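You operate a simulated robot arm through the tools that you are given. There is no shell and no other tool.

The job below is to be done with a simulated robot arm. You get a single attempt, and the scene is never put back.

JOB
Make the middle machine safe for an air repair.
Fine: stop it, then main switch off, desk valve lever to shut, and bleed the line till the air display shows 0 kPa. Hands out of the turret and off hot parts, other controls stay.

It is judged by the outcome, as a careful person would: the job done as asked, and still so three seconds after it is handed in. It fails if anything else is knocked over, pushed out of place, dropped, spilled or broken.

ROBOT AND FRAMES
A 6-joint arm with a two-finger gripper, fixed in place. Base frame: the origin is on the floor under the middle of its stand, x ahead of it, y to its left, z up. Readings come in cm, rad, newtons and seconds.
It reaches about 120.6 cm from its shoulder. Its first joint turns from -2.897 to 2.897 rad. Payload 2.45 kg.
The tool frame sits at the grasp point between the pads (the TCP): z along the fingers, y along the line on which they close. The tips reach 2 cm beyond it. The gripper opens to 14 cm; its body begins 16.8 cm behind the TCP.
Orientation is that of the tool frame in the base frame, as [roll, pitch, yaw] about the fixed x, y, z axes, in that order (R = Rz(yaw) Ry(pitch) Rx(roll)). With the fingers straight down and closing along the base's y, the tool's x points along the base's -x, its y along +y and its z along -z.

CONTROLS
- The arm moves only by the tool nudge_tool. Its argument "increments" is a list of rows, each a list of 7 numbers: the shift along the tool's x, y, z in units of 400 mm (1.0 is 400 mm), then the turn, a rotation vector about the tool's x, y, z in units of 45 degrees (1.0 is 45 degrees), then the closure, from 0 (fully open) to 1 (shut). In form: [[tx, ty, tz, wx, wy, wz, claw], ...]. A call has 1 to 20 rows; each row is the pose to reach, as a shift and turn from the pose commanded when the call began, along the tool's axes at that moment. A call with a number of a shift or a turn outside -1 to 1 is refused whole. Each row takes 0.2 s and may step no farther than 5 cm and 0.15 rad from the row before; otherwise, or with a gripper value out of range, the whole call is refused. A pose out of reach is approached as far as the arm can. The call stops where the force on the tool passes 40 N (or 10 N more than at its start, if that is more) or the arm is blocked; 0.2 s more then pass. Each finger travels about 4.5 cm/s and halts on what it meets, pressing with about 24 N; the grip force reading is that of the motor and also rises with nothing between the fingers. The clock runs only during rows and for 0.2 s after the last one: add rows that repeat a pose to give the fingers time. The reply holds the time, the measured pose of the TCP, the force on the tool along the base axes, the opening and the grip force, in the units named above and with some noise, with the torque about the TCP (base axes, N m) and any sound that the robot's microphone picked up.
- Cameras (640 x 400 px; columns grow to the right, rows downward): "scene" is fixed at [4.94, -64.88, 156.73]; the picture's right is [0.84, -0.54, 0.00], its down [-0.26, -0.41, -0.88] and it looks along [0.47, 0.74, -0.48] (base axes); focal length 370 px, centre (320, 200). "wrist" rides on the gripper at [7.8, 1.1, -20.9] in the tool frame; the picture's right is [-0.14, 0.99, 0.00], its down [-0.92, -0.13, -0.37] and it looks along [-0.36, -0.05, 0.93] (tool axes); focal length 280 px, centre (320, 200). There is no depth. A picture from a camera that has moved, and an enlarged one, comes with that camera's place and axes in the base frame and with its lens.
- camera(camera): a new picture of that camera. It takes no simulated time.
- enlarge(camera, box): a new picture of the part [left, top, right, bottom] of that camera's present view, enlarged. It takes no simulated time.
- close_job(): hands the job in; it is judged then, once.

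Places have to be worked out from the pictures, the camera data and where the tool is seen. Open the gripper and draw the arm clear of the work before you hand the job in, unless the task says otherwise.

The tools are called after "Request:" as a command line: name --pt "numbers of a row" for each row, then --argument value for the rest, lists and objects as JSON in quotes. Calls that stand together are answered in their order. nudge_tool: Moves the arm, as the interface text tells. Its arguments: {"type":"object","properties":{"increments":{"type":"array","items":{"type":"array","items":{"type":"number"}}}},"required":["increments"]} The other tools are called the same way: camera (camera) takes a picture; enlarge (camera, box) takes an enlarged picture of a part of a camera's view; close_job () hands the job in.

At the start:

```text
time_s: 0.0
tool_pos: [39.88, 32.83, 119.94]
tool_rot: [-3.141, 0.0, -3.141]
ft_force: [-0.5, -0.2, 0.2]
ft_torque: [-0.01, 0.0, -0.01]
finger_gap: 14.02
grasp_force: 0.1
```

scene: 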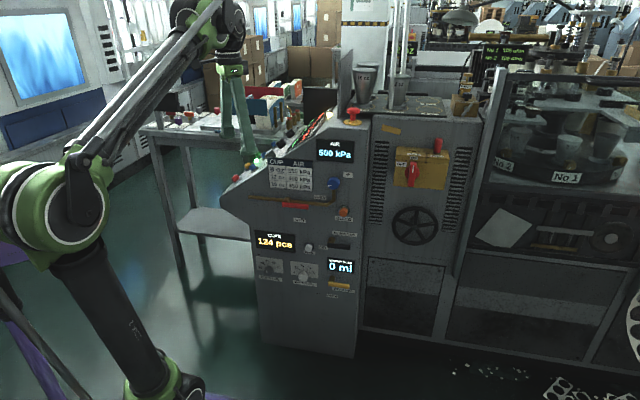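
wrist: 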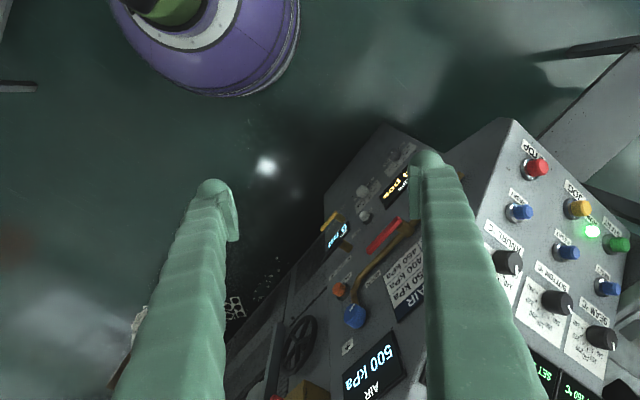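

I start by enlarging the views of the machine's panel to identify the controls.

Request:
enlarge --camera "scene" --box '[220, 90, 380, 190]'

Request:
enlarge --camera "scene" --box '[220, 180, 380, 310]'

Request:
enlarge --camera "scene" --box '[340, 90, 480, 260]'

Request:
enlarge --camera "wrist" --box '[440, 110, 640, 400]'

Request:
enlarge --camera "wrist" --box '[240, 130, 440, 400]'

Request:
camera --camera "scene"

```text
4.00 times, centred on (300, 140) of scene
camera zoom: at [4.94, -64.88, 156.73], right [0.84, -0.54, 0.0], down [-0.26, -0.41, -0.88], along [0.47, 0.74, -0.48], focal length 1478 px, centre (400, 440)
```

zoom: 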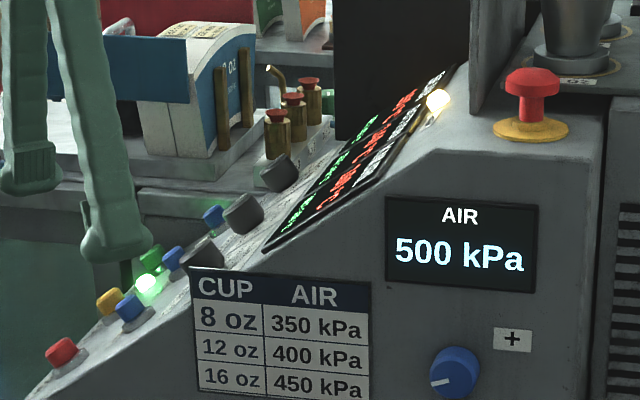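

```text
3.08 times, centred on (300, 245) of scene
camera zoom: at [4.94, -64.88, 156.73], right [0.84, -0.54, 0.0], down [-0.26, -0.41, -0.88], along [0.47, 0.74, -0.48], focal length 1137 px, centre (382, 62)
```

zoom: 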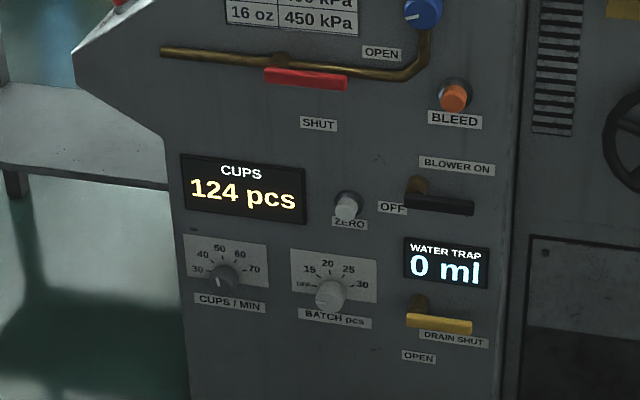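

```text
2.35 times, centred on (410, 175) of scene
camera zoom: at [4.94, -64.88, 156.73], right [0.84, -0.54, 0.0], down [-0.26, -0.41, -0.88], along [0.47, 0.74, -0.48], focal length 870 px, centre (108, 259)
```

zoom: 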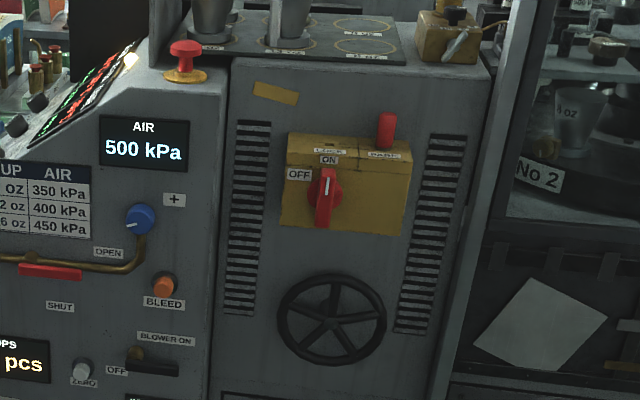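

```text
1.38 times, centred on (540, 255) of wrist
camera zoom: at [32.11, 33.96, 140.74], right [0.14, 0.99, 0.0], down [0.92, -0.13, 0.37], along [0.36, -0.05, -0.93], focal length 387 px, centre (17, 124)
```

zoom: 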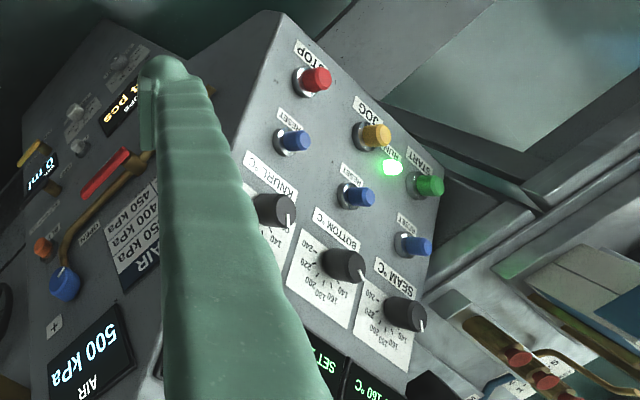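

```text
1.48 times, centred on (340, 265) of wrist
camera zoom: at [32.11, 33.96, 140.74], right [0.14, 0.99, 0.0], down [0.92, -0.13, 0.37], along [0.36, -0.05, -0.93], focal length 415 px, centre (290, 104)
```

zoom: 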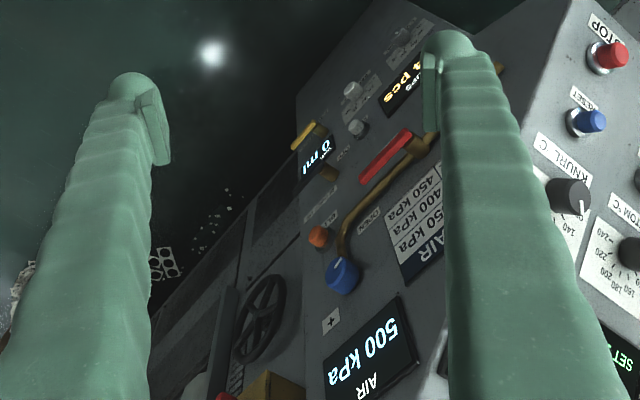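

```text
taken
```

scene: 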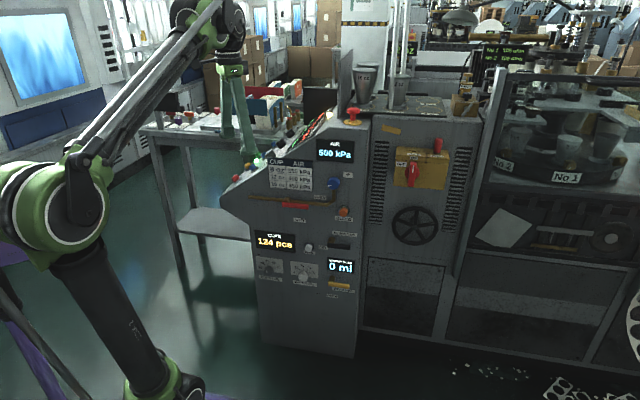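

Triangulating roughly, the side panel faces the arm, with the orange bleed button near [78,32,85], the red lever near [63,43,87] and the STOP button near [51,71,91]. I look closer at the main-switch box, the labels and the neighbouring machines.

Request:
enlarge --camera "scene" --box '[385, 130, 465, 195]'

Request:
enlarge --camera "scene" --box '[225, 130, 305, 190]'

Request:
enlarge --camera "scene" --box '[240, 170, 370, 250]'

Request:
enlarge --camera "scene" --box '[400, 0, 640, 150]'

Request:
enlarge --camera "scene" --box '[300, 60, 400, 140]'

Request:
enlarge --camera "scene" --box '[120, 60, 340, 200]'

```text
6.15 times, centred on (425, 162) of scene
camera zoom: at [4.94, -64.88, 156.73], right [0.84, -0.54, 0.0], down [-0.26, -0.41, -0.88], along [0.47, 0.74, -0.48], focal length 2275 px, centre (-326, 431)
```

zoom: 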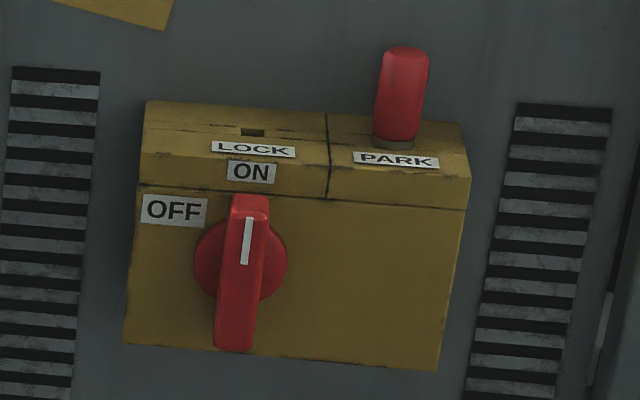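

```text
6.67 times, centred on (265, 160) of scene
camera zoom: at [4.94, -64.88, 156.73], right [0.84, -0.54, 0.0], down [-0.26, -0.41, -0.88], along [0.47, 0.74, -0.48], focal length 2464 px, centre (687, 467)
```

zoom: 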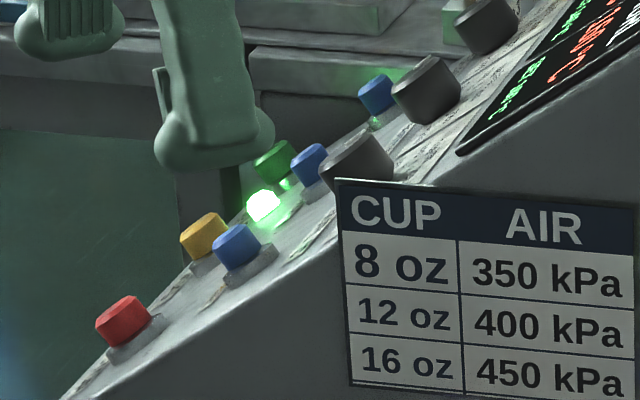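

```text
4.92 times, centred on (305, 210) of scene
camera zoom: at [4.94, -64.88, 156.73], right [0.84, -0.54, 0.0], down [-0.26, -0.41, -0.88], along [0.47, 0.74, -0.48], focal length 1820 px, centre (394, 151)
```

zoom: 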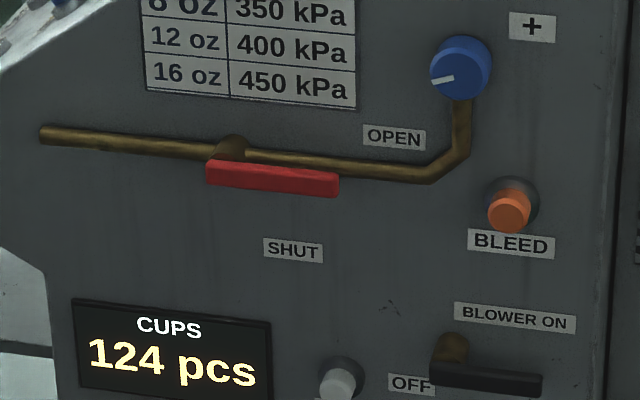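

```text
2.67 times, centred on (520, 75) of scene
camera zoom: at [4.94, -64.88, 156.73], right [0.84, -0.54, 0.0], down [-0.26, -0.41, -0.88], along [0.47, 0.74, -0.48], focal length 986 px, centre (-213, 533)
```

zoom: 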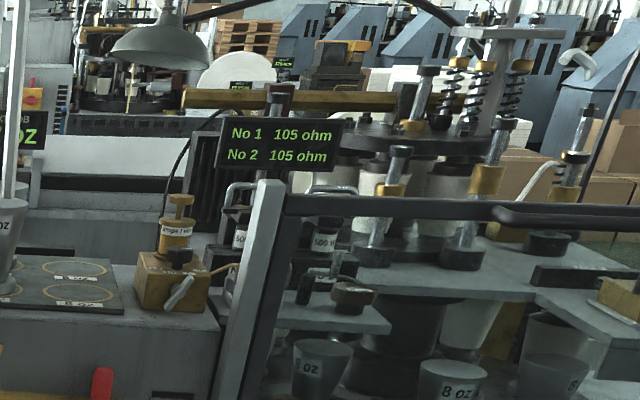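

```text
5.00 times, centred on (350, 100) of scene
camera zoom: at [4.94, -64.88, 156.73], right [0.84, -0.54, 0.0], down [-0.26, -0.41, -0.88], along [0.47, 0.74, -0.48], focal length 1848 px, centre (170, 700)
```

zoom: 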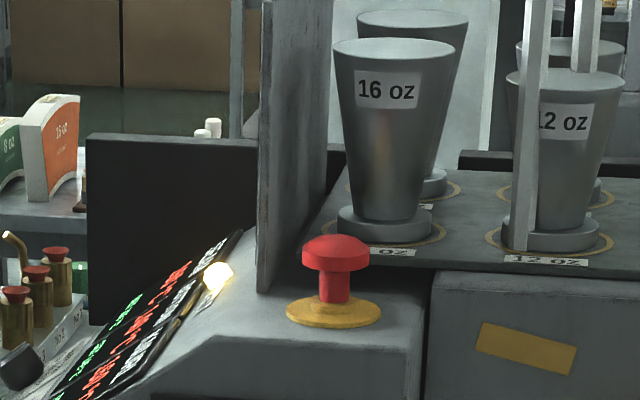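

```text
2.86 times, centred on (230, 130) of scene
camera zoom: at [4.94, -64.88, 156.73], right [0.84, -0.54, 0.0], down [-0.26, -0.41, -0.88], along [0.47, 0.74, -0.48], focal length 1056 px, centre (577, 400)
```

zoom: 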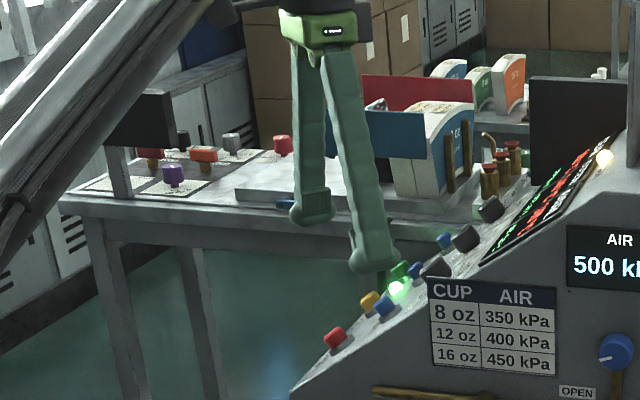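

The layout is clear: STOP is the red button at the low end of the desk slope (normal tilted about 42°), the main switch handle turns from ON (up) to OFF (left), and the valve lever turns down to SHUT. I shut the gripper and move toward a hover over the STOP button with the tool tilted onto its axis.

Request:
nudge_tool --pt "-0.0156 0.1 0.0156 0.071 -0.093 0 1" --pt "-0.0312 0.2 0.0312 0.142 -0.185 0 1" --pt "-0.0469 0.3 0.0469 0.213 -0.278 0 1" --pt "-0.0625 0.4 0.0625 0.284 -0.371 0 1" --pt "-0.0781 0.5 0.0781 0.354 -0.463 0 1" --pt "-0.0937 0.6 0.0937 0.425 -0.556 0 1" --pt "-0.1094 0.7 0.1094 0.496 -0.648 0 1" --pt "-0.125 0.8 0.125 0.567 -0.741 0 1" --pt "-0.125 0.8 0.125 0.567 -0.741 0 1"

```text
time_s: 2.0
tool_pos: [44.99, 64.9, 115.1]
tool_rot: [-2.64, 0.56, -2.994]
ft_force: [-0.4, 0.3, 0.5]
ft_torque: [0.01, -0.04, 0.0]
finger_gap: 0.0
grasp_force: 24.1
```

Moved as planned with the gripper shut. I take pictures to refine where STOP and the other desk controls are.

Request:
camera --camera "wrist"

Request:
camera --camera "scene"

```text
taken
camera wrist: at [27.53, 73.39, 125.96], right [0.24, 0.91, -0.33], down [0.56, 0.15, 0.82], along [0.79, -0.38, -0.48], focal length 280 px, centre (320, 200)
```

wrist: 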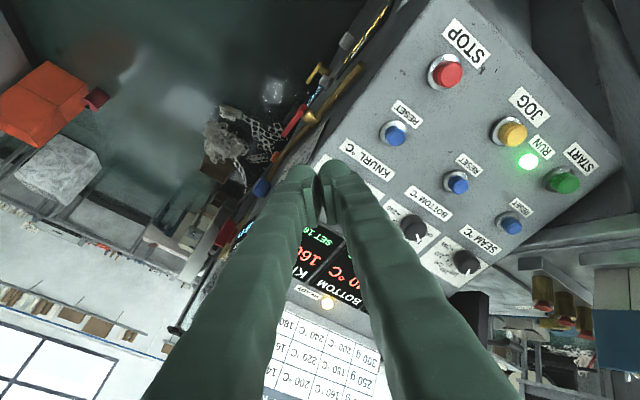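

```text
taken
```

scene: 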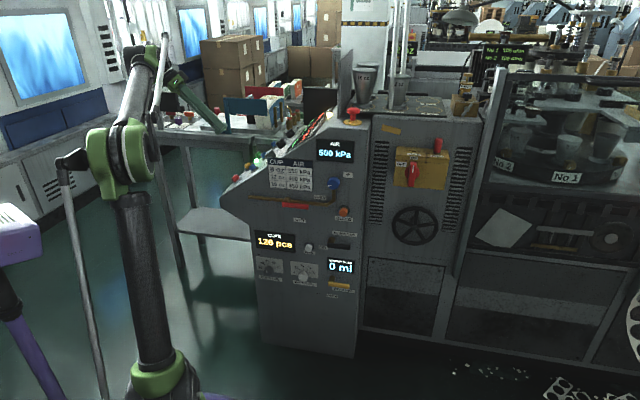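

Combining both views puts the STOP cap at about [50.8, 72.5, 90.2], with the desk slope about 35–40°. I move to a hover with the tips about 4 cm off the cap.

Request:
nudge_tool --pt "0.0309 0.0736 0.052 0 0 0 1" --pt "0.0618 0.1472 0.1039 0 0 0 1" --pt "0.0928 0.2209 0.1559 0 0 0 1" --pt "0.1237 0.2945 0.2079 0 0 0 1" --pt "0.1546 0.3681 0.2598 0 0 0 1" --pt "0.1855 0.4417 0.3118 0 0 0 1" --pt "0.1855 0.4417 0.3118 0 0 0 1"

Request:
camera --camera "wrist"

Request:
enlarge --camera "scene" --box '[200, 130, 300, 200]'

```text
time_s: 3.6
tool_pos: [47.29, 74.99, 94.49]
tool_rot: [-2.641, 0.56, -2.994]
ft_force: [0.7, -0.5, 0.9]
ft_torque: [0.01, 0.01, 0.03]
finger_gap: 0.01
grasp_force: 24.1
```

```text
taken
camera wrist: at [29.8, 83.5, 105.45], right [0.24, 0.91, -0.33], down [0.56, 0.15, 0.81], along [0.79, -0.38, -0.48], focal length 280 px, centre (320, 200)
```

wrist: 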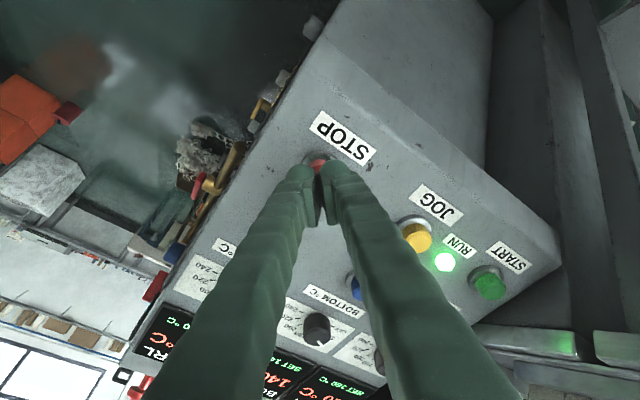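

```text
5.71 times, centred on (250, 165) of scene
camera zoom: at [4.94, -64.88, 156.73], right [0.84, -0.54, 0.0], down [-0.26, -0.41, -0.88], along [0.47, 0.74, -0.48], focal length 2112 px, centre (720, 400)
```

zoom: 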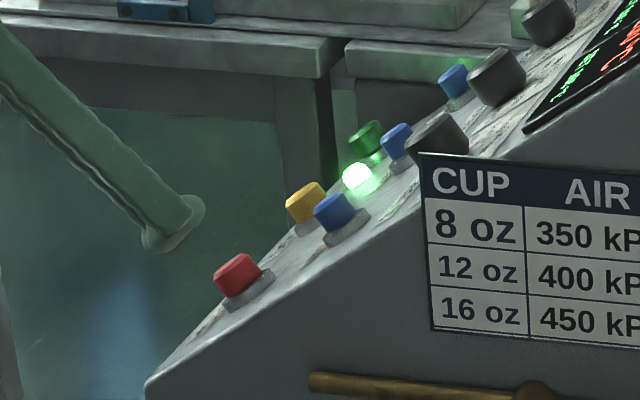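

The red cap shows between the tips, slightly above the tool axis in the picture. I zoom in to fine-tune the aim.

Request:
enlarge --camera "wrist" --box '[280, 130, 360, 230]'

```text
4.00 times, centred on (320, 180) of wrist
camera zoom: at [29.8, 83.5, 105.45], right [0.24, 0.91, -0.33], down [0.56, 0.15, 0.81], along [0.79, -0.38, -0.48], focal length 1122 px, centre (320, 280)
```

zoom: 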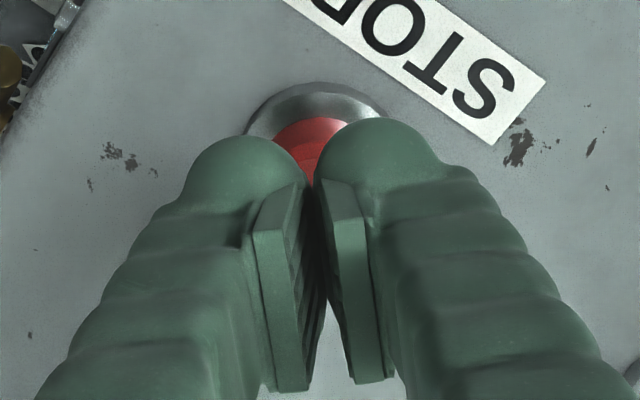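

The fingertip domes sit a little to the tool's +x of the axis, so I shift about 0.7 cm in −x and advance 3.5 cm along the button axis to just short of contact.

Request:
nudge_tool --pt "-0.0175 0 0.02 0 0 0 1" --pt "-0.0175 0 0.05 0 0 0 1" --pt "-0.0175 0 0.075 0 0 0 1" --pt "-0.0175 0 0.0875 0 0 0 1" --pt "-0.0175 0 0.0875 0 0 0 1"

Request:
enlarge --camera "wrist" --box '[270, 120, 370, 240]'

Request:
enlarge --camera "scene" --box '[200, 130, 300, 200]'

```text
time_s: 4.8
tool_pos: [49.76, 73.54, 92.27]
tool_rot: [-2.642, 0.561, -2.992]
ft_force: [-0.6, -0.5, -0.2]
ft_torque: [0.07, -0.01, 0.0]
finger_gap: 0.58
grasp_force: 29.6
```

```text
3.33 times, centred on (320, 180) of wrist
camera zoom: at [32.37, 82.11, 103.21], right [0.24, 0.91, -0.33], down [0.56, 0.15, 0.81], along [0.79, -0.38, -0.48], focal length 935 px, centre (320, 267)
```

zoom: 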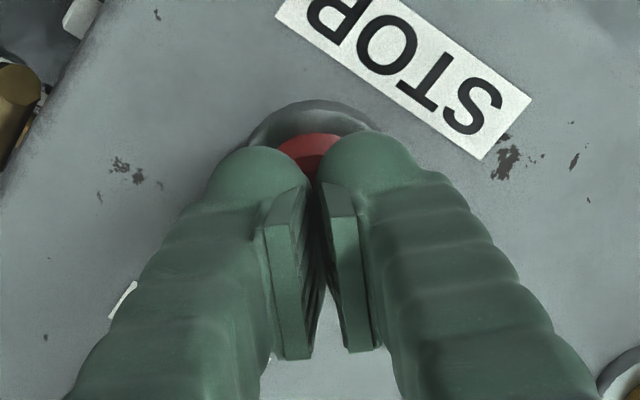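

```text
5.71 times, centred on (250, 165) of scene
camera zoom: at [4.94, -64.88, 156.73], right [0.84, -0.54, 0.0], down [-0.26, -0.41, -0.88], along [0.47, 0.74, -0.48], focal length 2112 px, centre (720, 400)
```

zoom: 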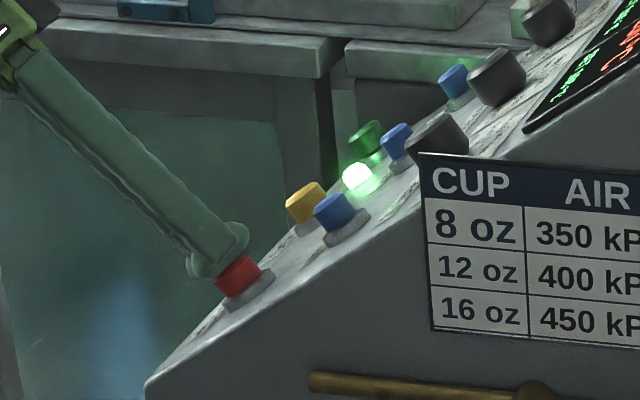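

The cap is wedging between the two domes (gap opened to 0.58), so I back off, shift 1.5 cm along tool y so that one dome sits on the cap, and go forward again gently.

Request:
nudge_tool --pt "0 0 -0.03 0 0 0 1" --pt "0 0 -0.04 0 0 0 1" --pt "0 0.02 -0.04 0 0 0 1" --pt "0 0.0375 -0.04 0 0 0 1" --pt "0 0.0375 -0.02 0 0 0 1" --pt "0 0.0375 -0.01 0 0 0 1" --pt "0 0.0375 0 0 0 0 1"

Request:
enlarge --camera "wrist" --box '[270, 120, 370, 240]'

Request:
enlarge --camera "scene" --box '[200, 130, 300, 200]'

```text
time_s: 6.4
tool_pos: [50.05, 75.09, 91.56]
tool_rot: [-2.642, 0.56, -2.993]
ft_force: [-1.3, 0.8, 0.5]
ft_torque: [-0.04, 0.01, -0.02]
finger_gap: 0.0
grasp_force: 29.1
```

```text
3.33 times, centred on (320, 180) of wrist
camera zoom: at [32.62, 83.5, 102.56], right [0.24, 0.91, -0.33], down [0.56, 0.15, 0.81], along [0.79, -0.38, -0.48], focal length 935 px, centre (320, 267)
```

zoom: 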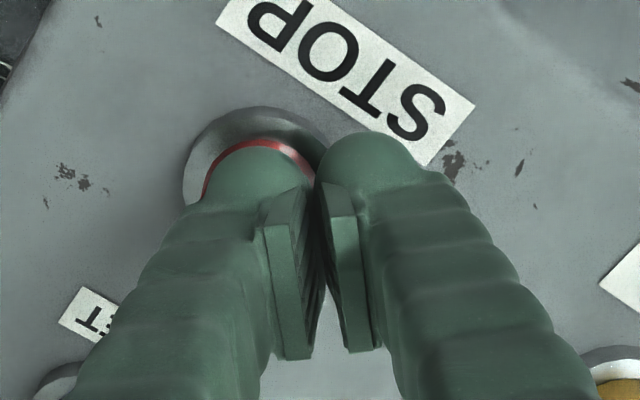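

```text
5.71 times, centred on (250, 165) of scene
camera zoom: at [4.94, -64.88, 156.73], right [0.84, -0.54, 0.0], down [-0.26, -0.41, -0.88], along [0.47, 0.74, -0.48], focal length 2112 px, centre (720, 400)
```

zoom: 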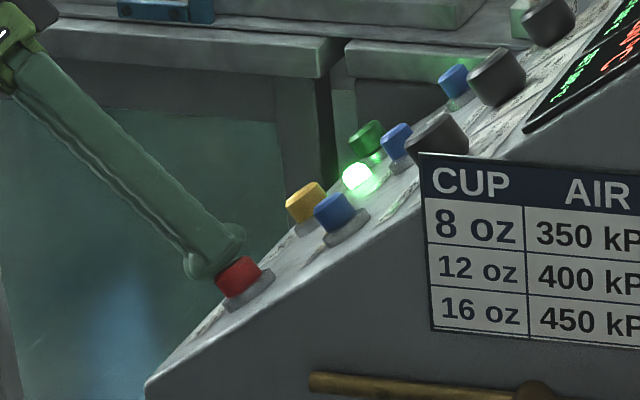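

The left dome is now centred over the red cap. I press along the axis in small steps.

Request:
nudge_tool --pt "0 0 0.006 0 0 0 1" --pt "0 0 0.012 0 0 0 1" --pt "0 0 0.018 0 0 0 1" --pt "0 0 0.024 0 0 0 1"

Request:
enlarge --camera "scene" --box '[200, 130, 300, 200]'

```text
time_s: 7.4
tool_pos: [50.23, 74.61, 90.95]
tool_rot: [-2.641, 0.56, -2.993]
ft_force: [-12.0, 24.7, 23.3]
ft_torque: [-0.05, 0.32, -0.17]
finger_gap: 0.01
grasp_force: 29.6
heard: click
```

```text
5.71 times, centred on (250, 165) of scene
camera zoom: at [4.94, -64.88, 156.73], right [0.84, -0.54, 0.0], down [-0.26, -0.41, -0.88], along [0.47, 0.74, -0.48], focal length 2112 px, centre (720, 400)
```

zoom: 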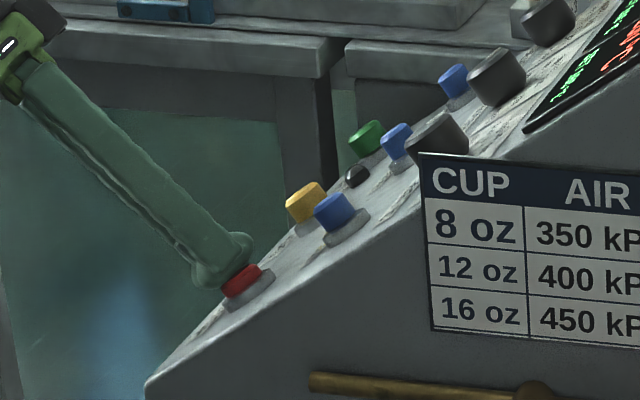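

The click was heard and the RUN light went out, so the machine is stopped. I back off along the button axis, then rise and start turning the tool toward the side panel.

Request:
nudge_tool --pt "0 0 -0.05 0 0 0 1" --pt "0 0 -0.15 0 0 0 1" --pt "0 0 -0.25 0 0 0 1" --pt "0 0 -0.3 0 0 0 1" --pt "0.001 -0.1087 -0.3425 -0.112 -0.1125 -0.009 1" --pt "0.002 -0.2173 -0.385 -0.224 -0.225 -0.018 1" --pt "0.003 -0.326 -0.4275 -0.3355 -0.3375 -0.0265 1" --pt "0.004 -0.4347 -0.47 -0.447 -0.45 -0.035 1" --pt "0.005 -0.5433 -0.5125 -0.559 -0.5625 -0.044 1" --pt "0.005 -0.652 -0.555 -0.671 -0.675 -0.053 1" --pt "0.005 -0.652 -0.555 -0.671 -0.675 -0.053 1"

Request:
camera --camera "scene"

Request:
camera --camera "wrist"

```text
time_s: 9.8
tool_pos: [35.35, 59.81, 117.96]
tool_rot: [-2.954, 1.047, -2.684]
ft_force: [-0.5, 0.5, -0.2]
ft_torque: [-0.04, -0.03, -0.03]
finger_gap: 0.0
grasp_force: 28.7
```

```text
taken
```

scene: 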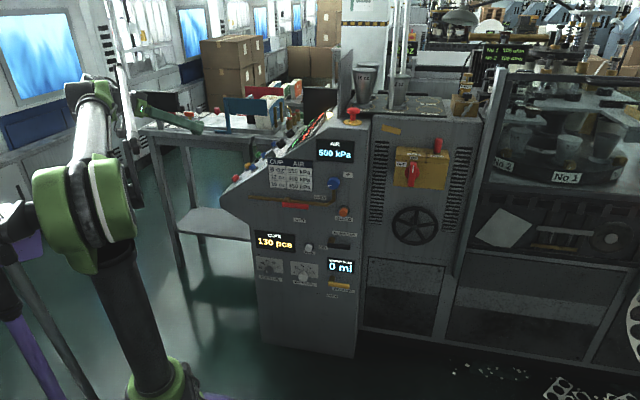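

```text
taken
camera wrist: at [13.94, 54.92, 121.44], right [-0.22, 0.97, 0.03], down [0.14, 0.01, 0.99], along [0.96, 0.22, -0.14], focal length 280 px, centre (320, 200)
```

wrist: 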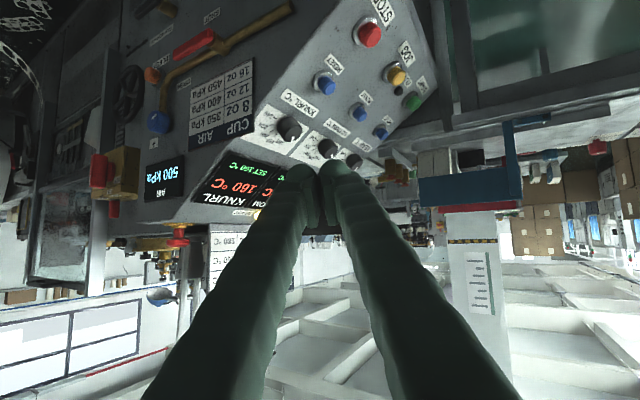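

The desk is clear behind the arm and nothing was disturbed. I continue to a viewing pose in front of the side panel with the tool horizontal, facing it.

Request:
nudge_tool --pt "0.0655 -0.099 0.0204 -0.0671 -0.0675 -0.0053 1" --pt "0.131 -0.198 0.0408 -0.1342 -0.135 -0.0106 1" --pt "0.1965 -0.297 0.0612 -0.2013 -0.2025 -0.0159 1" --pt "0.262 -0.396 0.0816 -0.2684 -0.27 -0.0212 1" --pt "0.3275 -0.495 0.102 -0.3355 -0.3375 -0.0265 1" --pt "0.393 -0.594 0.1224 -0.4026 -0.405 -0.0318 1" --pt "0.4585 -0.693 0.1428 -0.4697 -0.4725 -0.0371 1" --pt "0.524 -0.792 0.1632 -0.5368 -0.54 -0.0424 1" --pt "0.5895 -0.891 0.1836 -0.6039 -0.6075 -0.0477 1" --pt "0.655 -0.99 0.204 -0.671 -0.675 -0.053 1" --pt "0.655 -0.99 0.204 -0.671 -0.675 -0.053 1"

Request:
camera --camera "wrist"

Request:
camera --camera "scene"

```text
time_s: 12.4
tool_pos: [31.64, 30.18, 85.54]
tool_rot: [-2.848, 1.254, -1.644]
ft_force: [-0.2, -0.5, 0.7]
ft_torque: [0.01, -0.01, -0.02]
finger_gap: 0.0
grasp_force: 29.7
out of reach, approached as far as the arm can: row 8
stopped in row 11: the arm was blocked; the commanded pose is now the measured one
```

```text
taken
camera wrist: at [23.13, 9.61, 84.13], right [-0.92, 0.38, 0.04], down [0.01, -0.09, 1.0], along [0.38, 0.92, 0.08], focal length 280 px, centre (320, 200)
```

wrist: 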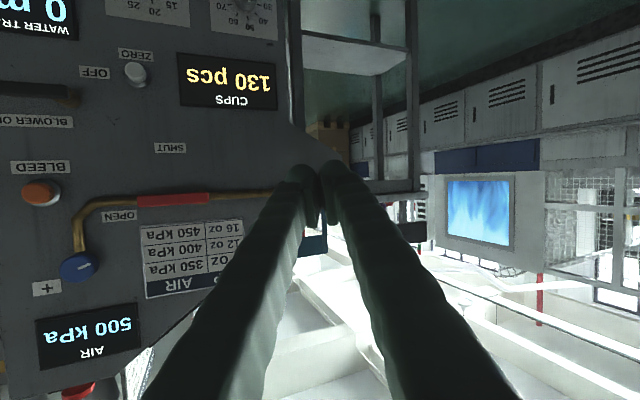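

```text
taken
```

scene: 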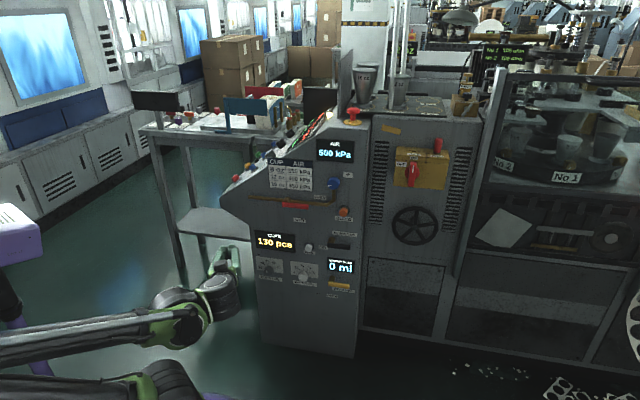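

The near-base pose folded the arm too far; from this view, the side panel's plane is about n·x = 76.7 with n = (0.67, 0.74, 0). I move the tool outward toward the main-switch area, turning it square to the panel, well clear of it.

Request:
nudge_tool --pt "-0.0138 -0.1054 -0.036 0.0514 -0.0401 0.0207 1" --pt "-0.0276 -0.2109 -0.072 0.1029 -0.0802 0.0413 1" --pt "-0.0413 -0.3163 -0.108 0.1543 -0.1203 0.062 1" --pt "-0.0551 -0.4218 -0.144 0.2058 -0.1604 0.0827 1" --pt "-0.0689 -0.5272 -0.18 0.2572 -0.2006 0.1033 1" --pt "-0.0827 -0.6327 -0.216 0.3087 -0.2407 0.124 1" --pt "-0.0964 -0.7381 -0.252 0.3601 -0.2808 0.1447 1" --pt "-0.1102 -0.8436 -0.288 0.4116 -0.3209 0.1653 1" --pt "-0.124 -0.949 -0.324 0.463 -0.361 0.186 1" --pt "-0.124 -0.949 -0.324 0.463 -0.361 0.186 1"

Request:
camera --camera "wrist"

Request:
camera --camera "scene"

```text
time_s: 14.6
tool_pos: [62.69, 7.34, 96.9]
tool_rot: [0.541, 1.57, 1.381]
ft_force: [-0.3, -0.3, 0.2]
ft_torque: [0.01, 0.01, 0.02]
finger_gap: 0.0
grasp_force: 29.3
```

```text
taken
camera wrist: at [48.02, -7.44, 89.23], right [-0.74, 0.66, 0.14], down [-0.15, -0.36, 0.92], along [0.66, 0.66, 0.37], focal length 280 px, centre (320, 200)
```

wrist: 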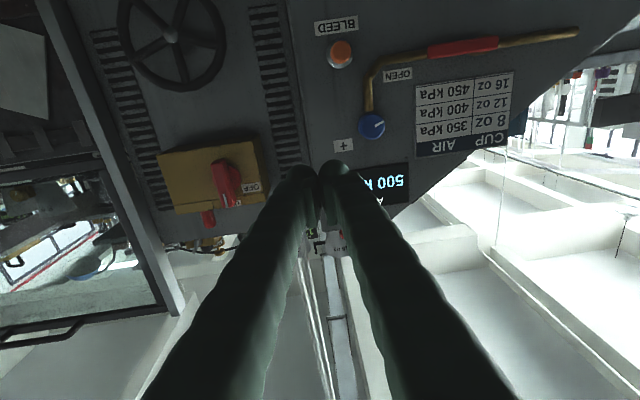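

```text
taken
```

scene: 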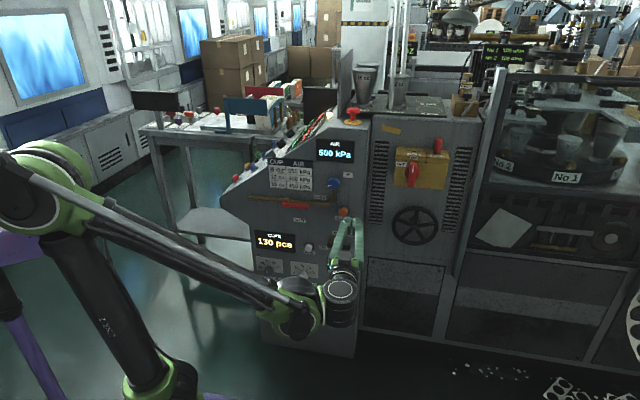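

Good view: the tool is square to the panel and both the main switch and the bleed button are visible. I zoom in on the switch and valve to measure them.

Request:
enlarge --camera "wrist" --box '[140, 130, 300, 240]'

Request:
enlarge --camera "wrist" --box '[290, 10, 610, 200]'

Request:
enlarge --camera "scene" --box '[395, 140, 455, 195]'

```text
3.64 times, centred on (220, 185) of wrist
camera zoom: at [48.02, -7.44, 89.23], right [-0.74, 0.66, 0.14], down [-0.15, -0.36, 0.92], along [0.66, 0.66, 0.37], focal length 1020 px, centre (684, 254)
```

zoom: 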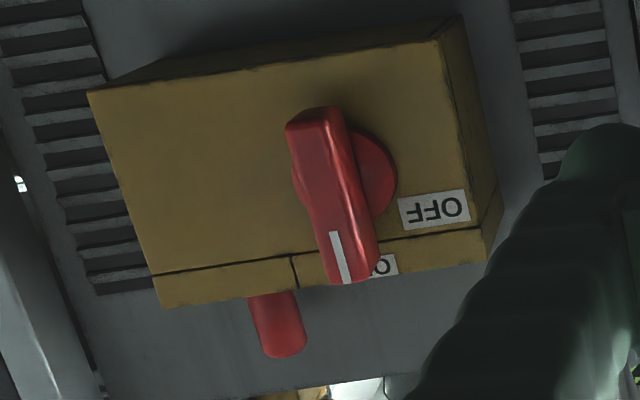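

```text
2.00 times, centred on (450, 105) of wrist
camera zoom: at [48.02, -7.44, 89.23], right [-0.74, 0.66, 0.14], down [-0.15, -0.36, 0.92], along [0.66, 0.66, 0.37], focal length 561 px, centre (60, 390)
```

zoom: 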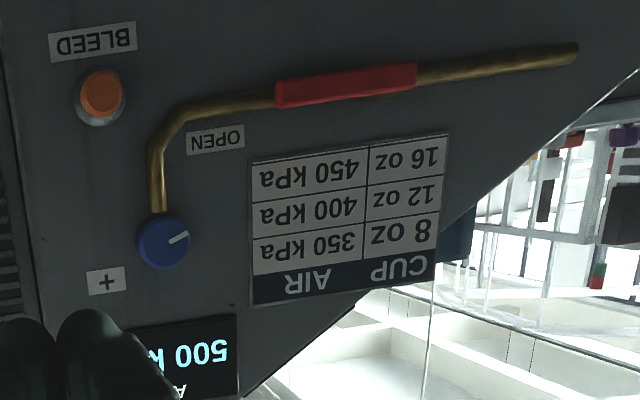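

```text
7.27 times, centred on (425, 168) of scene
camera zoom: at [4.94, -64.88, 156.73], right [0.84, -0.54, 0.0], down [-0.26, -0.41, -0.88], along [0.47, 0.74, -0.48], focal length 2688 px, centre (-444, 436)
```

zoom: 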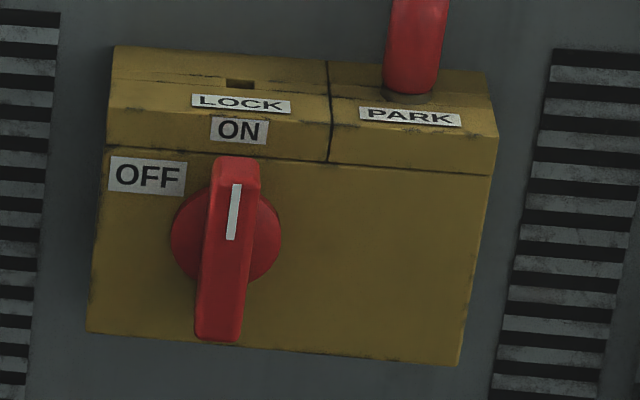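

From both views, the switch axis is at about lateral 59.9 (along e1=(0.743,−0.669)), z≈102.7, with the handle front at n≈74 and the box face at n≈77. I move the shut fingers to a spot in front of the box, right of the handle's upper half, still about 6 cm short of it.

Request:
nudge_tool --pt "-0.0346 -0.085 0.0664 0 0 0 1" --pt "-0.0693 -0.17 0.1329 0 0 0 1" --pt "-0.1039 -0.255 0.1993 0 0 0 1" --pt "-0.1386 -0.34 0.2657 0 0 0 1" --pt "-0.1732 -0.425 0.3321 0 0 0 1" --pt "-0.2079 -0.51 0.3986 0 0 0 1" --pt "-0.2425 -0.595 0.465 0 0 0 1" --pt "-0.2425 -0.595 0.465 0 0 0 1"

Request:
camera --camera "wrist"

Request:
camera --camera "scene"

Request:
enlarge --camera "scene" --box '[370, 120, 470, 210]'

```text
time_s: 16.4
tool_pos: [92.69, 5.1, 106.99]
tool_rot: [0.539, 1.568, 1.376]
ft_force: [0.6, -0.7, 0.4]
ft_torque: [-0.03, 0.05, 0.04]
finger_gap: 0.0
grasp_force: 29.6
```

```text
taken
camera wrist: at [78.1, -9.69, 99.1], right [-0.74, 0.66, 0.14], down [-0.15, -0.36, 0.92], along [0.66, 0.66, 0.37], focal length 280 px, centre (320, 200)
```

wrist: 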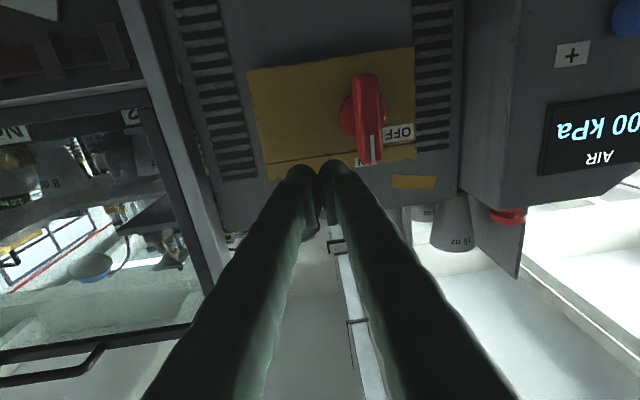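

```text
taken
```

scene: 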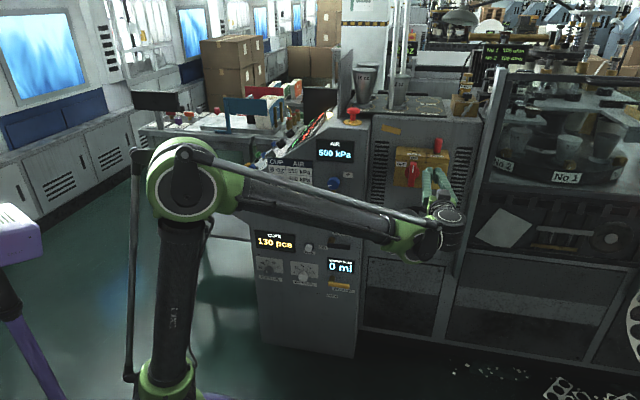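

```text
4.44 times, centred on (420, 165) of scene
camera zoom: at [4.94, -64.88, 156.73], right [0.84, -0.54, 0.0], down [-0.26, -0.41, -0.88], along [0.47, 0.74, -0.48], focal length 1643 px, centre (-124, 356)
```

zoom: 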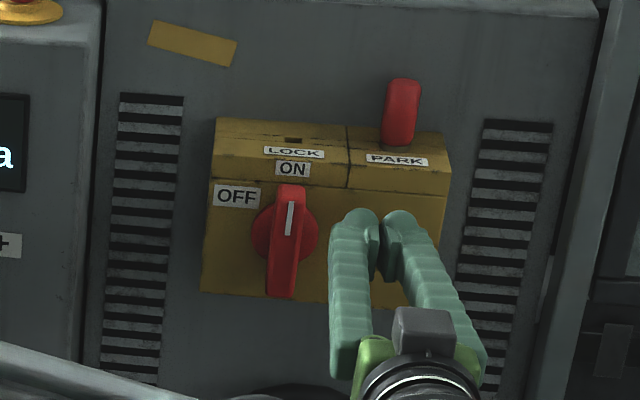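

The fingers are right of the handle and about level with its upper half, as intended. I advance 7.5 cm toward the box so the tips are beside the handle.

Request:
nudge_tool --pt "0.01 0 0.08 0 0 0 1" --pt "0.01 0 0.14 0 0 0 1" --pt "0.01 0 0.17 0 0 0 1" --pt "0.01 0 0.1875 0 0 0 1" --pt "0.01 0 0.1875 0 0 0 1"

Request:
enlarge --camera "wrist" --box '[240, 80, 440, 230]'

Request:
enlarge --camera "scene" --box '[380, 130, 460, 200]'

```text
time_s: 17.6
tool_pos: [97.73, 10.83, 106.82]
tool_rot: [0.556, 1.571, 1.397]
ft_force: [0.3, 0.1, -1.0]
ft_torque: [-0.01, 0.0, -0.01]
finger_gap: 0.0
grasp_force: 29.5
```

```text
2.67 times, centred on (340, 155) of wrist
camera zoom: at [83.11, -4.03, 98.83], right [-0.74, 0.66, 0.14], down [-0.15, -0.36, 0.92], along [0.66, 0.66, 0.37], focal length 748 px, centre (267, 320)
```

zoom: 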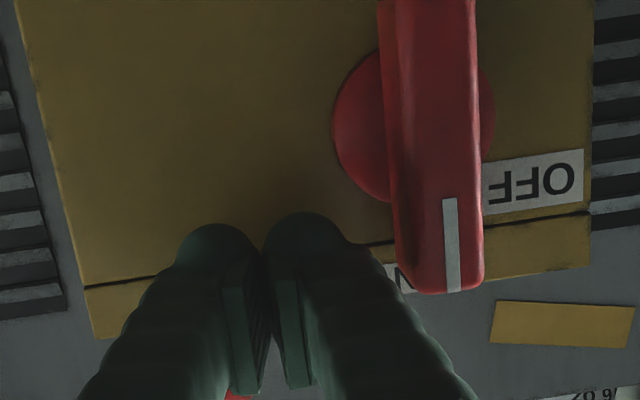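

```text
5.71 times, centred on (420, 165) of scene
camera zoom: at [4.94, -64.88, 156.73], right [0.84, -0.54, 0.0], down [-0.26, -0.41, -0.88], along [0.47, 0.74, -0.48], focal length 2112 px, centre (-251, 400)
```

zoom: 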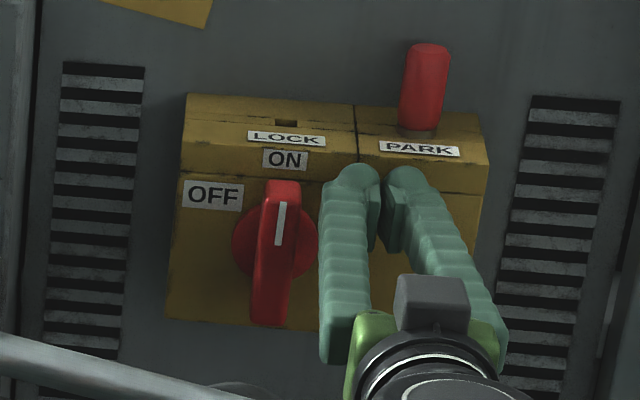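

The fingers are about 5 cm wide in the tool's x and 3 cm thick in y, and sit right of the handle with about 1.4 cm depth overlap. I go 0.5 cm deeper and start pushing the handle's upper half left along an arc, to about 45°.

Request:
nudge_tool --pt "0.003 0.01 0.0125 0 0 0 1" --pt "0.005 0.0355 0.0125 0 0 0 1" --pt "0.001 0.0585 0.0125 0 0 0 1" --pt "-0.0085 0.082 0.0125 0 0 0 1" --pt "-0.01325 0.107 0.0125 0 0 0 1"

Request:
enlarge --camera "wrist" --box '[240, 80, 440, 230]'

Request:
enlarge --camera "scene" --box '[380, 130, 460, 200]'

```text
time_s: 18.8
tool_pos: [94.97, 13.98, 107.22]
tool_rot: [0.568, 1.569, 1.408]
ft_force: [-0.2, 0.4, 0.2]
ft_torque: [0.0, 0.03, 0.01]
finger_gap: 0.02
grasp_force: 29.1
```

```text
2.67 times, centred on (340, 155) of wrist
camera zoom: at [80.26, -0.8, 99.42], right [-0.74, 0.66, 0.14], down [-0.15, -0.36, 0.92], along [0.66, 0.66, 0.37], focal length 748 px, centre (267, 320)
```

zoom: 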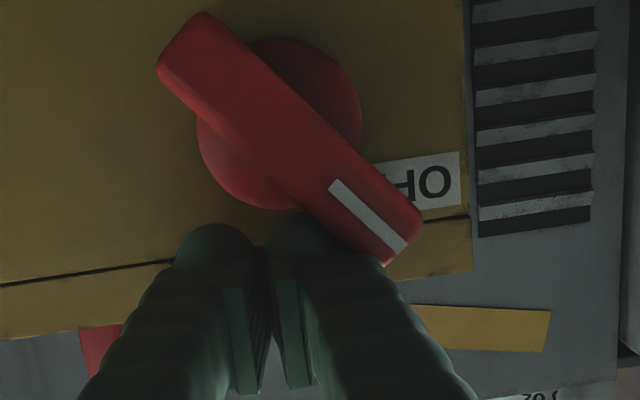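

```text
5.71 times, centred on (420, 165) of scene
camera zoom: at [4.94, -64.88, 156.73], right [0.84, -0.54, 0.0], down [-0.26, -0.41, -0.88], along [0.47, 0.74, -0.48], focal length 2112 px, centre (-251, 400)
```

zoom: 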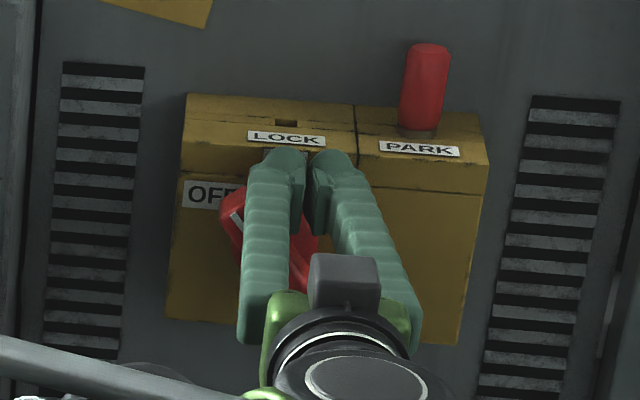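

The handle has turned about 45° smoothly with little force. I continue the arc to about 90–95° toward OFF.

Request:
nudge_tool --pt "0.0015 0.027 0 0 0 0 1" --pt "0.011 0.0545 0 0 0 0 1" --pt "0.0295 0.0795 0 0 0 0 1" --pt "0.0375 0.0868 0 0 0 0 1"

Request:
enlarge --camera "wrist" --box '[240, 80, 440, 230]'

Request:
enlarge --camera "scene" --box '[380, 130, 460, 200]'

```text
time_s: 19.8
tool_pos: [92.3, 16.38, 105.63]
tool_rot: [0.528, 1.569, 1.366]
ft_force: [0.1, -0.3, -0.2]
ft_torque: [-0.02, 0.01, 0.01]
finger_gap: 0.02
grasp_force: 29.4
```

```text
2.67 times, centred on (340, 155) of wrist
camera zoom: at [77.74, 1.52, 97.89], right [-0.74, 0.66, 0.14], down [-0.15, -0.36, 0.92], along [0.66, 0.66, 0.37], focal length 748 px, centre (267, 320)
```

zoom: 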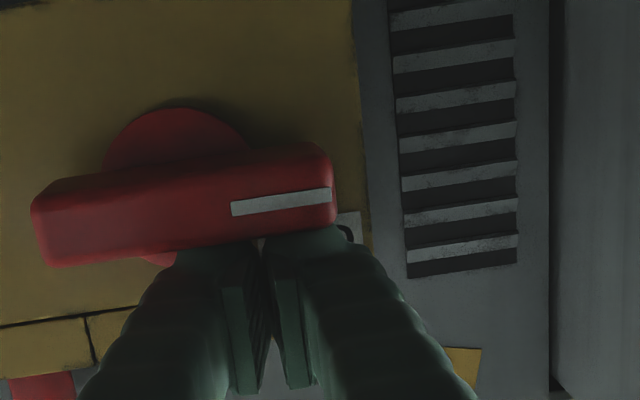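

```text
5.71 times, centred on (420, 165) of scene
camera zoom: at [4.94, -64.88, 156.73], right [0.84, -0.54, 0.0], down [-0.26, -0.41, -0.88], along [0.47, 0.74, -0.48], focal length 2112 px, centre (-251, 400)
```

zoom: 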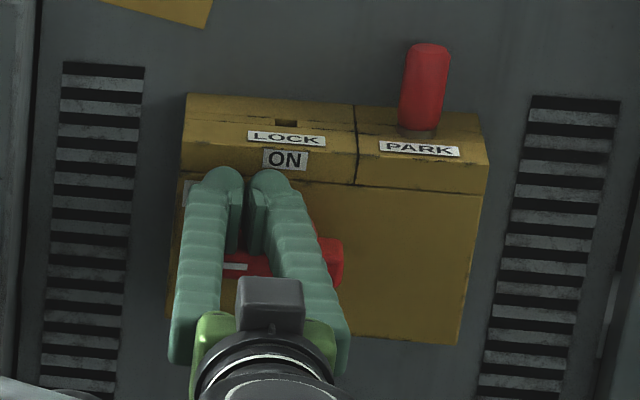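

The handle now lies horizontal toward OFF. I nudge down slightly to confirm that it is against its end stop.

Request:
nudge_tool --pt "0.006 0.004 0 0 0 0 1" --pt "0.012 0.008 0 0 0 0 1"

Request:
enlarge --camera "wrist" --box '[240, 80, 440, 230]'

```text
time_s: 20.4
tool_pos: [92.25, 16.45, 105.66]
tool_rot: [0.511, 1.563, 1.349]
ft_force: [0.6, -2.2, 14.7]
ft_torque: [0.02, -0.12, 0.1]
finger_gap: 0.6
grasp_force: 29.5
stopped in row 2: the force on the tool passed its limit at 46 N (the readings are from after the stop); the commanded pose is now the measured one
```

```text
2.67 times, centred on (340, 155) of wrist
camera zoom: at [77.6, 1.66, 97.73], right [-0.74, 0.66, 0.14], down [-0.15, -0.37, 0.92], along [0.66, 0.65, 0.37], focal length 748 px, centre (267, 320)
```

zoom: 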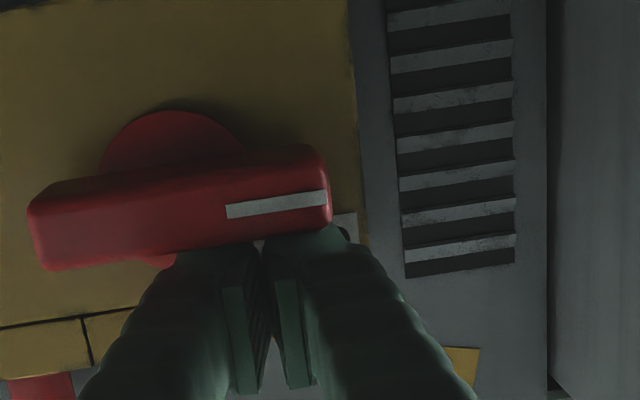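

The stop resisted at 46 N, so the switch is fully at OFF. I ease up, back straight out 10 cm, and then travel left and down toward the valve lever at a safe standoff.

Request:
nudge_tool --pt "-0.015 0 0 0 0 0 1" --pt "-0.02 0 -0.05 0 0 0 1" --pt "-0.02 0 -0.15 0 0 0 1" --pt "-0.02 0 -0.25 0 0 0 1"

Request:
enlarge --camera "wrist" --box '[200, 50, 440, 230]'

Request:
enlarge --camera "scene" --box '[300, 100, 480, 220]'

```text
time_s: 21.4
tool_pos: [85.73, 8.75, 106.21]
tool_rot: [0.583, 1.565, 1.421]
ft_force: [-0.2, 0.7, 0.2]
ft_torque: [0.01, -0.01, -0.01]
finger_gap: 0.0
grasp_force: 29.3
```

```text
2.22 times, centred on (320, 140) of wrist
camera zoom: at [71.02, -5.89, 98.34], right [-0.74, 0.66, 0.14], down [-0.15, -0.36, 0.92], along [0.66, 0.66, 0.37], focal length 623 px, centre (320, 333)
```

zoom: 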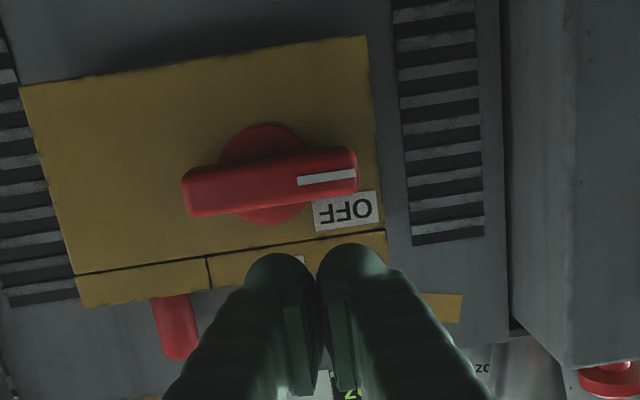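

```text
3.33 times, centred on (390, 160) of scene
camera zoom: at [4.94, -64.88, 156.73], right [0.84, -0.54, 0.0], down [-0.26, -0.41, -0.88], along [0.47, 0.74, -0.48], focal length 1232 px, centre (87, 333)
```

zoom: 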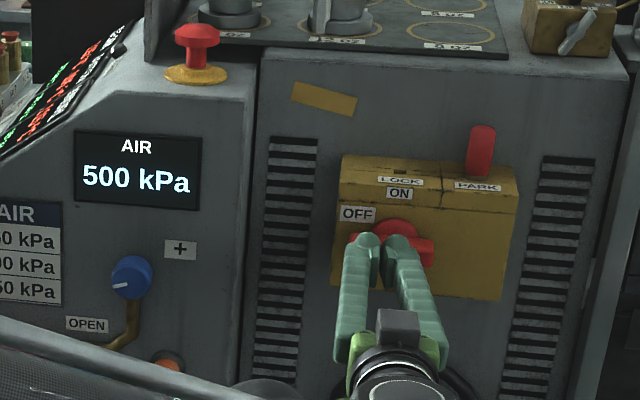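

The switch stayed at OFF. Now I travel left and down to a standoff above and in front of the valve lever's free (right) end.

Request:
nudge_tool --pt "0.0406 0.1007 0 0 0 0 1" --pt "0.0811 0.2013 0 0 0 0 1" --pt "0.1217 0.302 0 0 0 0 1" --pt "0.1622 0.4027 0 0 0 0 1" --pt "0.2028 0.5033 0 0 0 0 1" --pt "0.2433 0.604 0 0 0 0 1" --pt "0.2839 0.7047 0 0 0 0 1" --pt "0.3244 0.8053 0 0 0 0 1" --pt "0.365 0.906 0 0 0 0 1" --pt "0.365 0.906 0 0 0 0 1"

Request:
camera --camera "wrist"

Request:
camera --camera "scene"

```text
time_s: 23.6
tool_pos: [58.74, 33.24, 91.91]
tool_rot: [0.542, 1.566, 1.378]
ft_force: [-0.4, 0.1, -0.1]
ft_torque: [-0.01, 0.01, 0.01]
finger_gap: 0.0
grasp_force: 29.2
```

```text
taken
camera wrist: at [44.05, 18.47, 83.96], right [-0.74, 0.66, 0.14], down [-0.15, -0.36, 0.92], along [0.66, 0.65, 0.37], focal length 280 px, centre (320, 200)
```

wrist: 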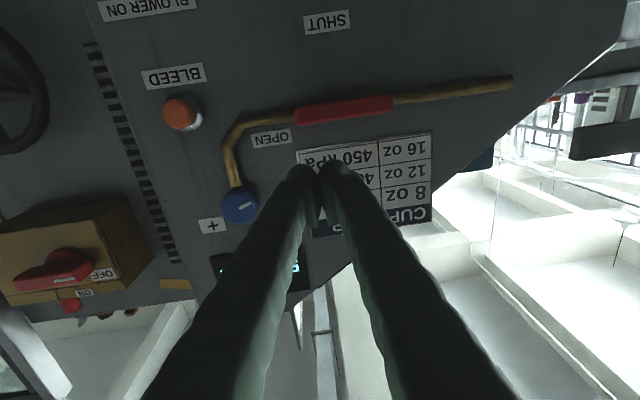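

```text
taken
```

scene: 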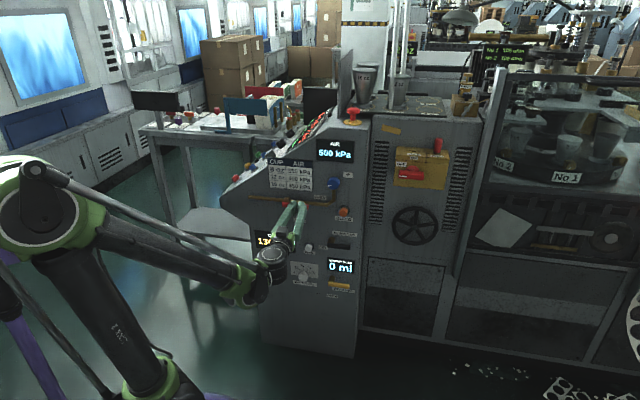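

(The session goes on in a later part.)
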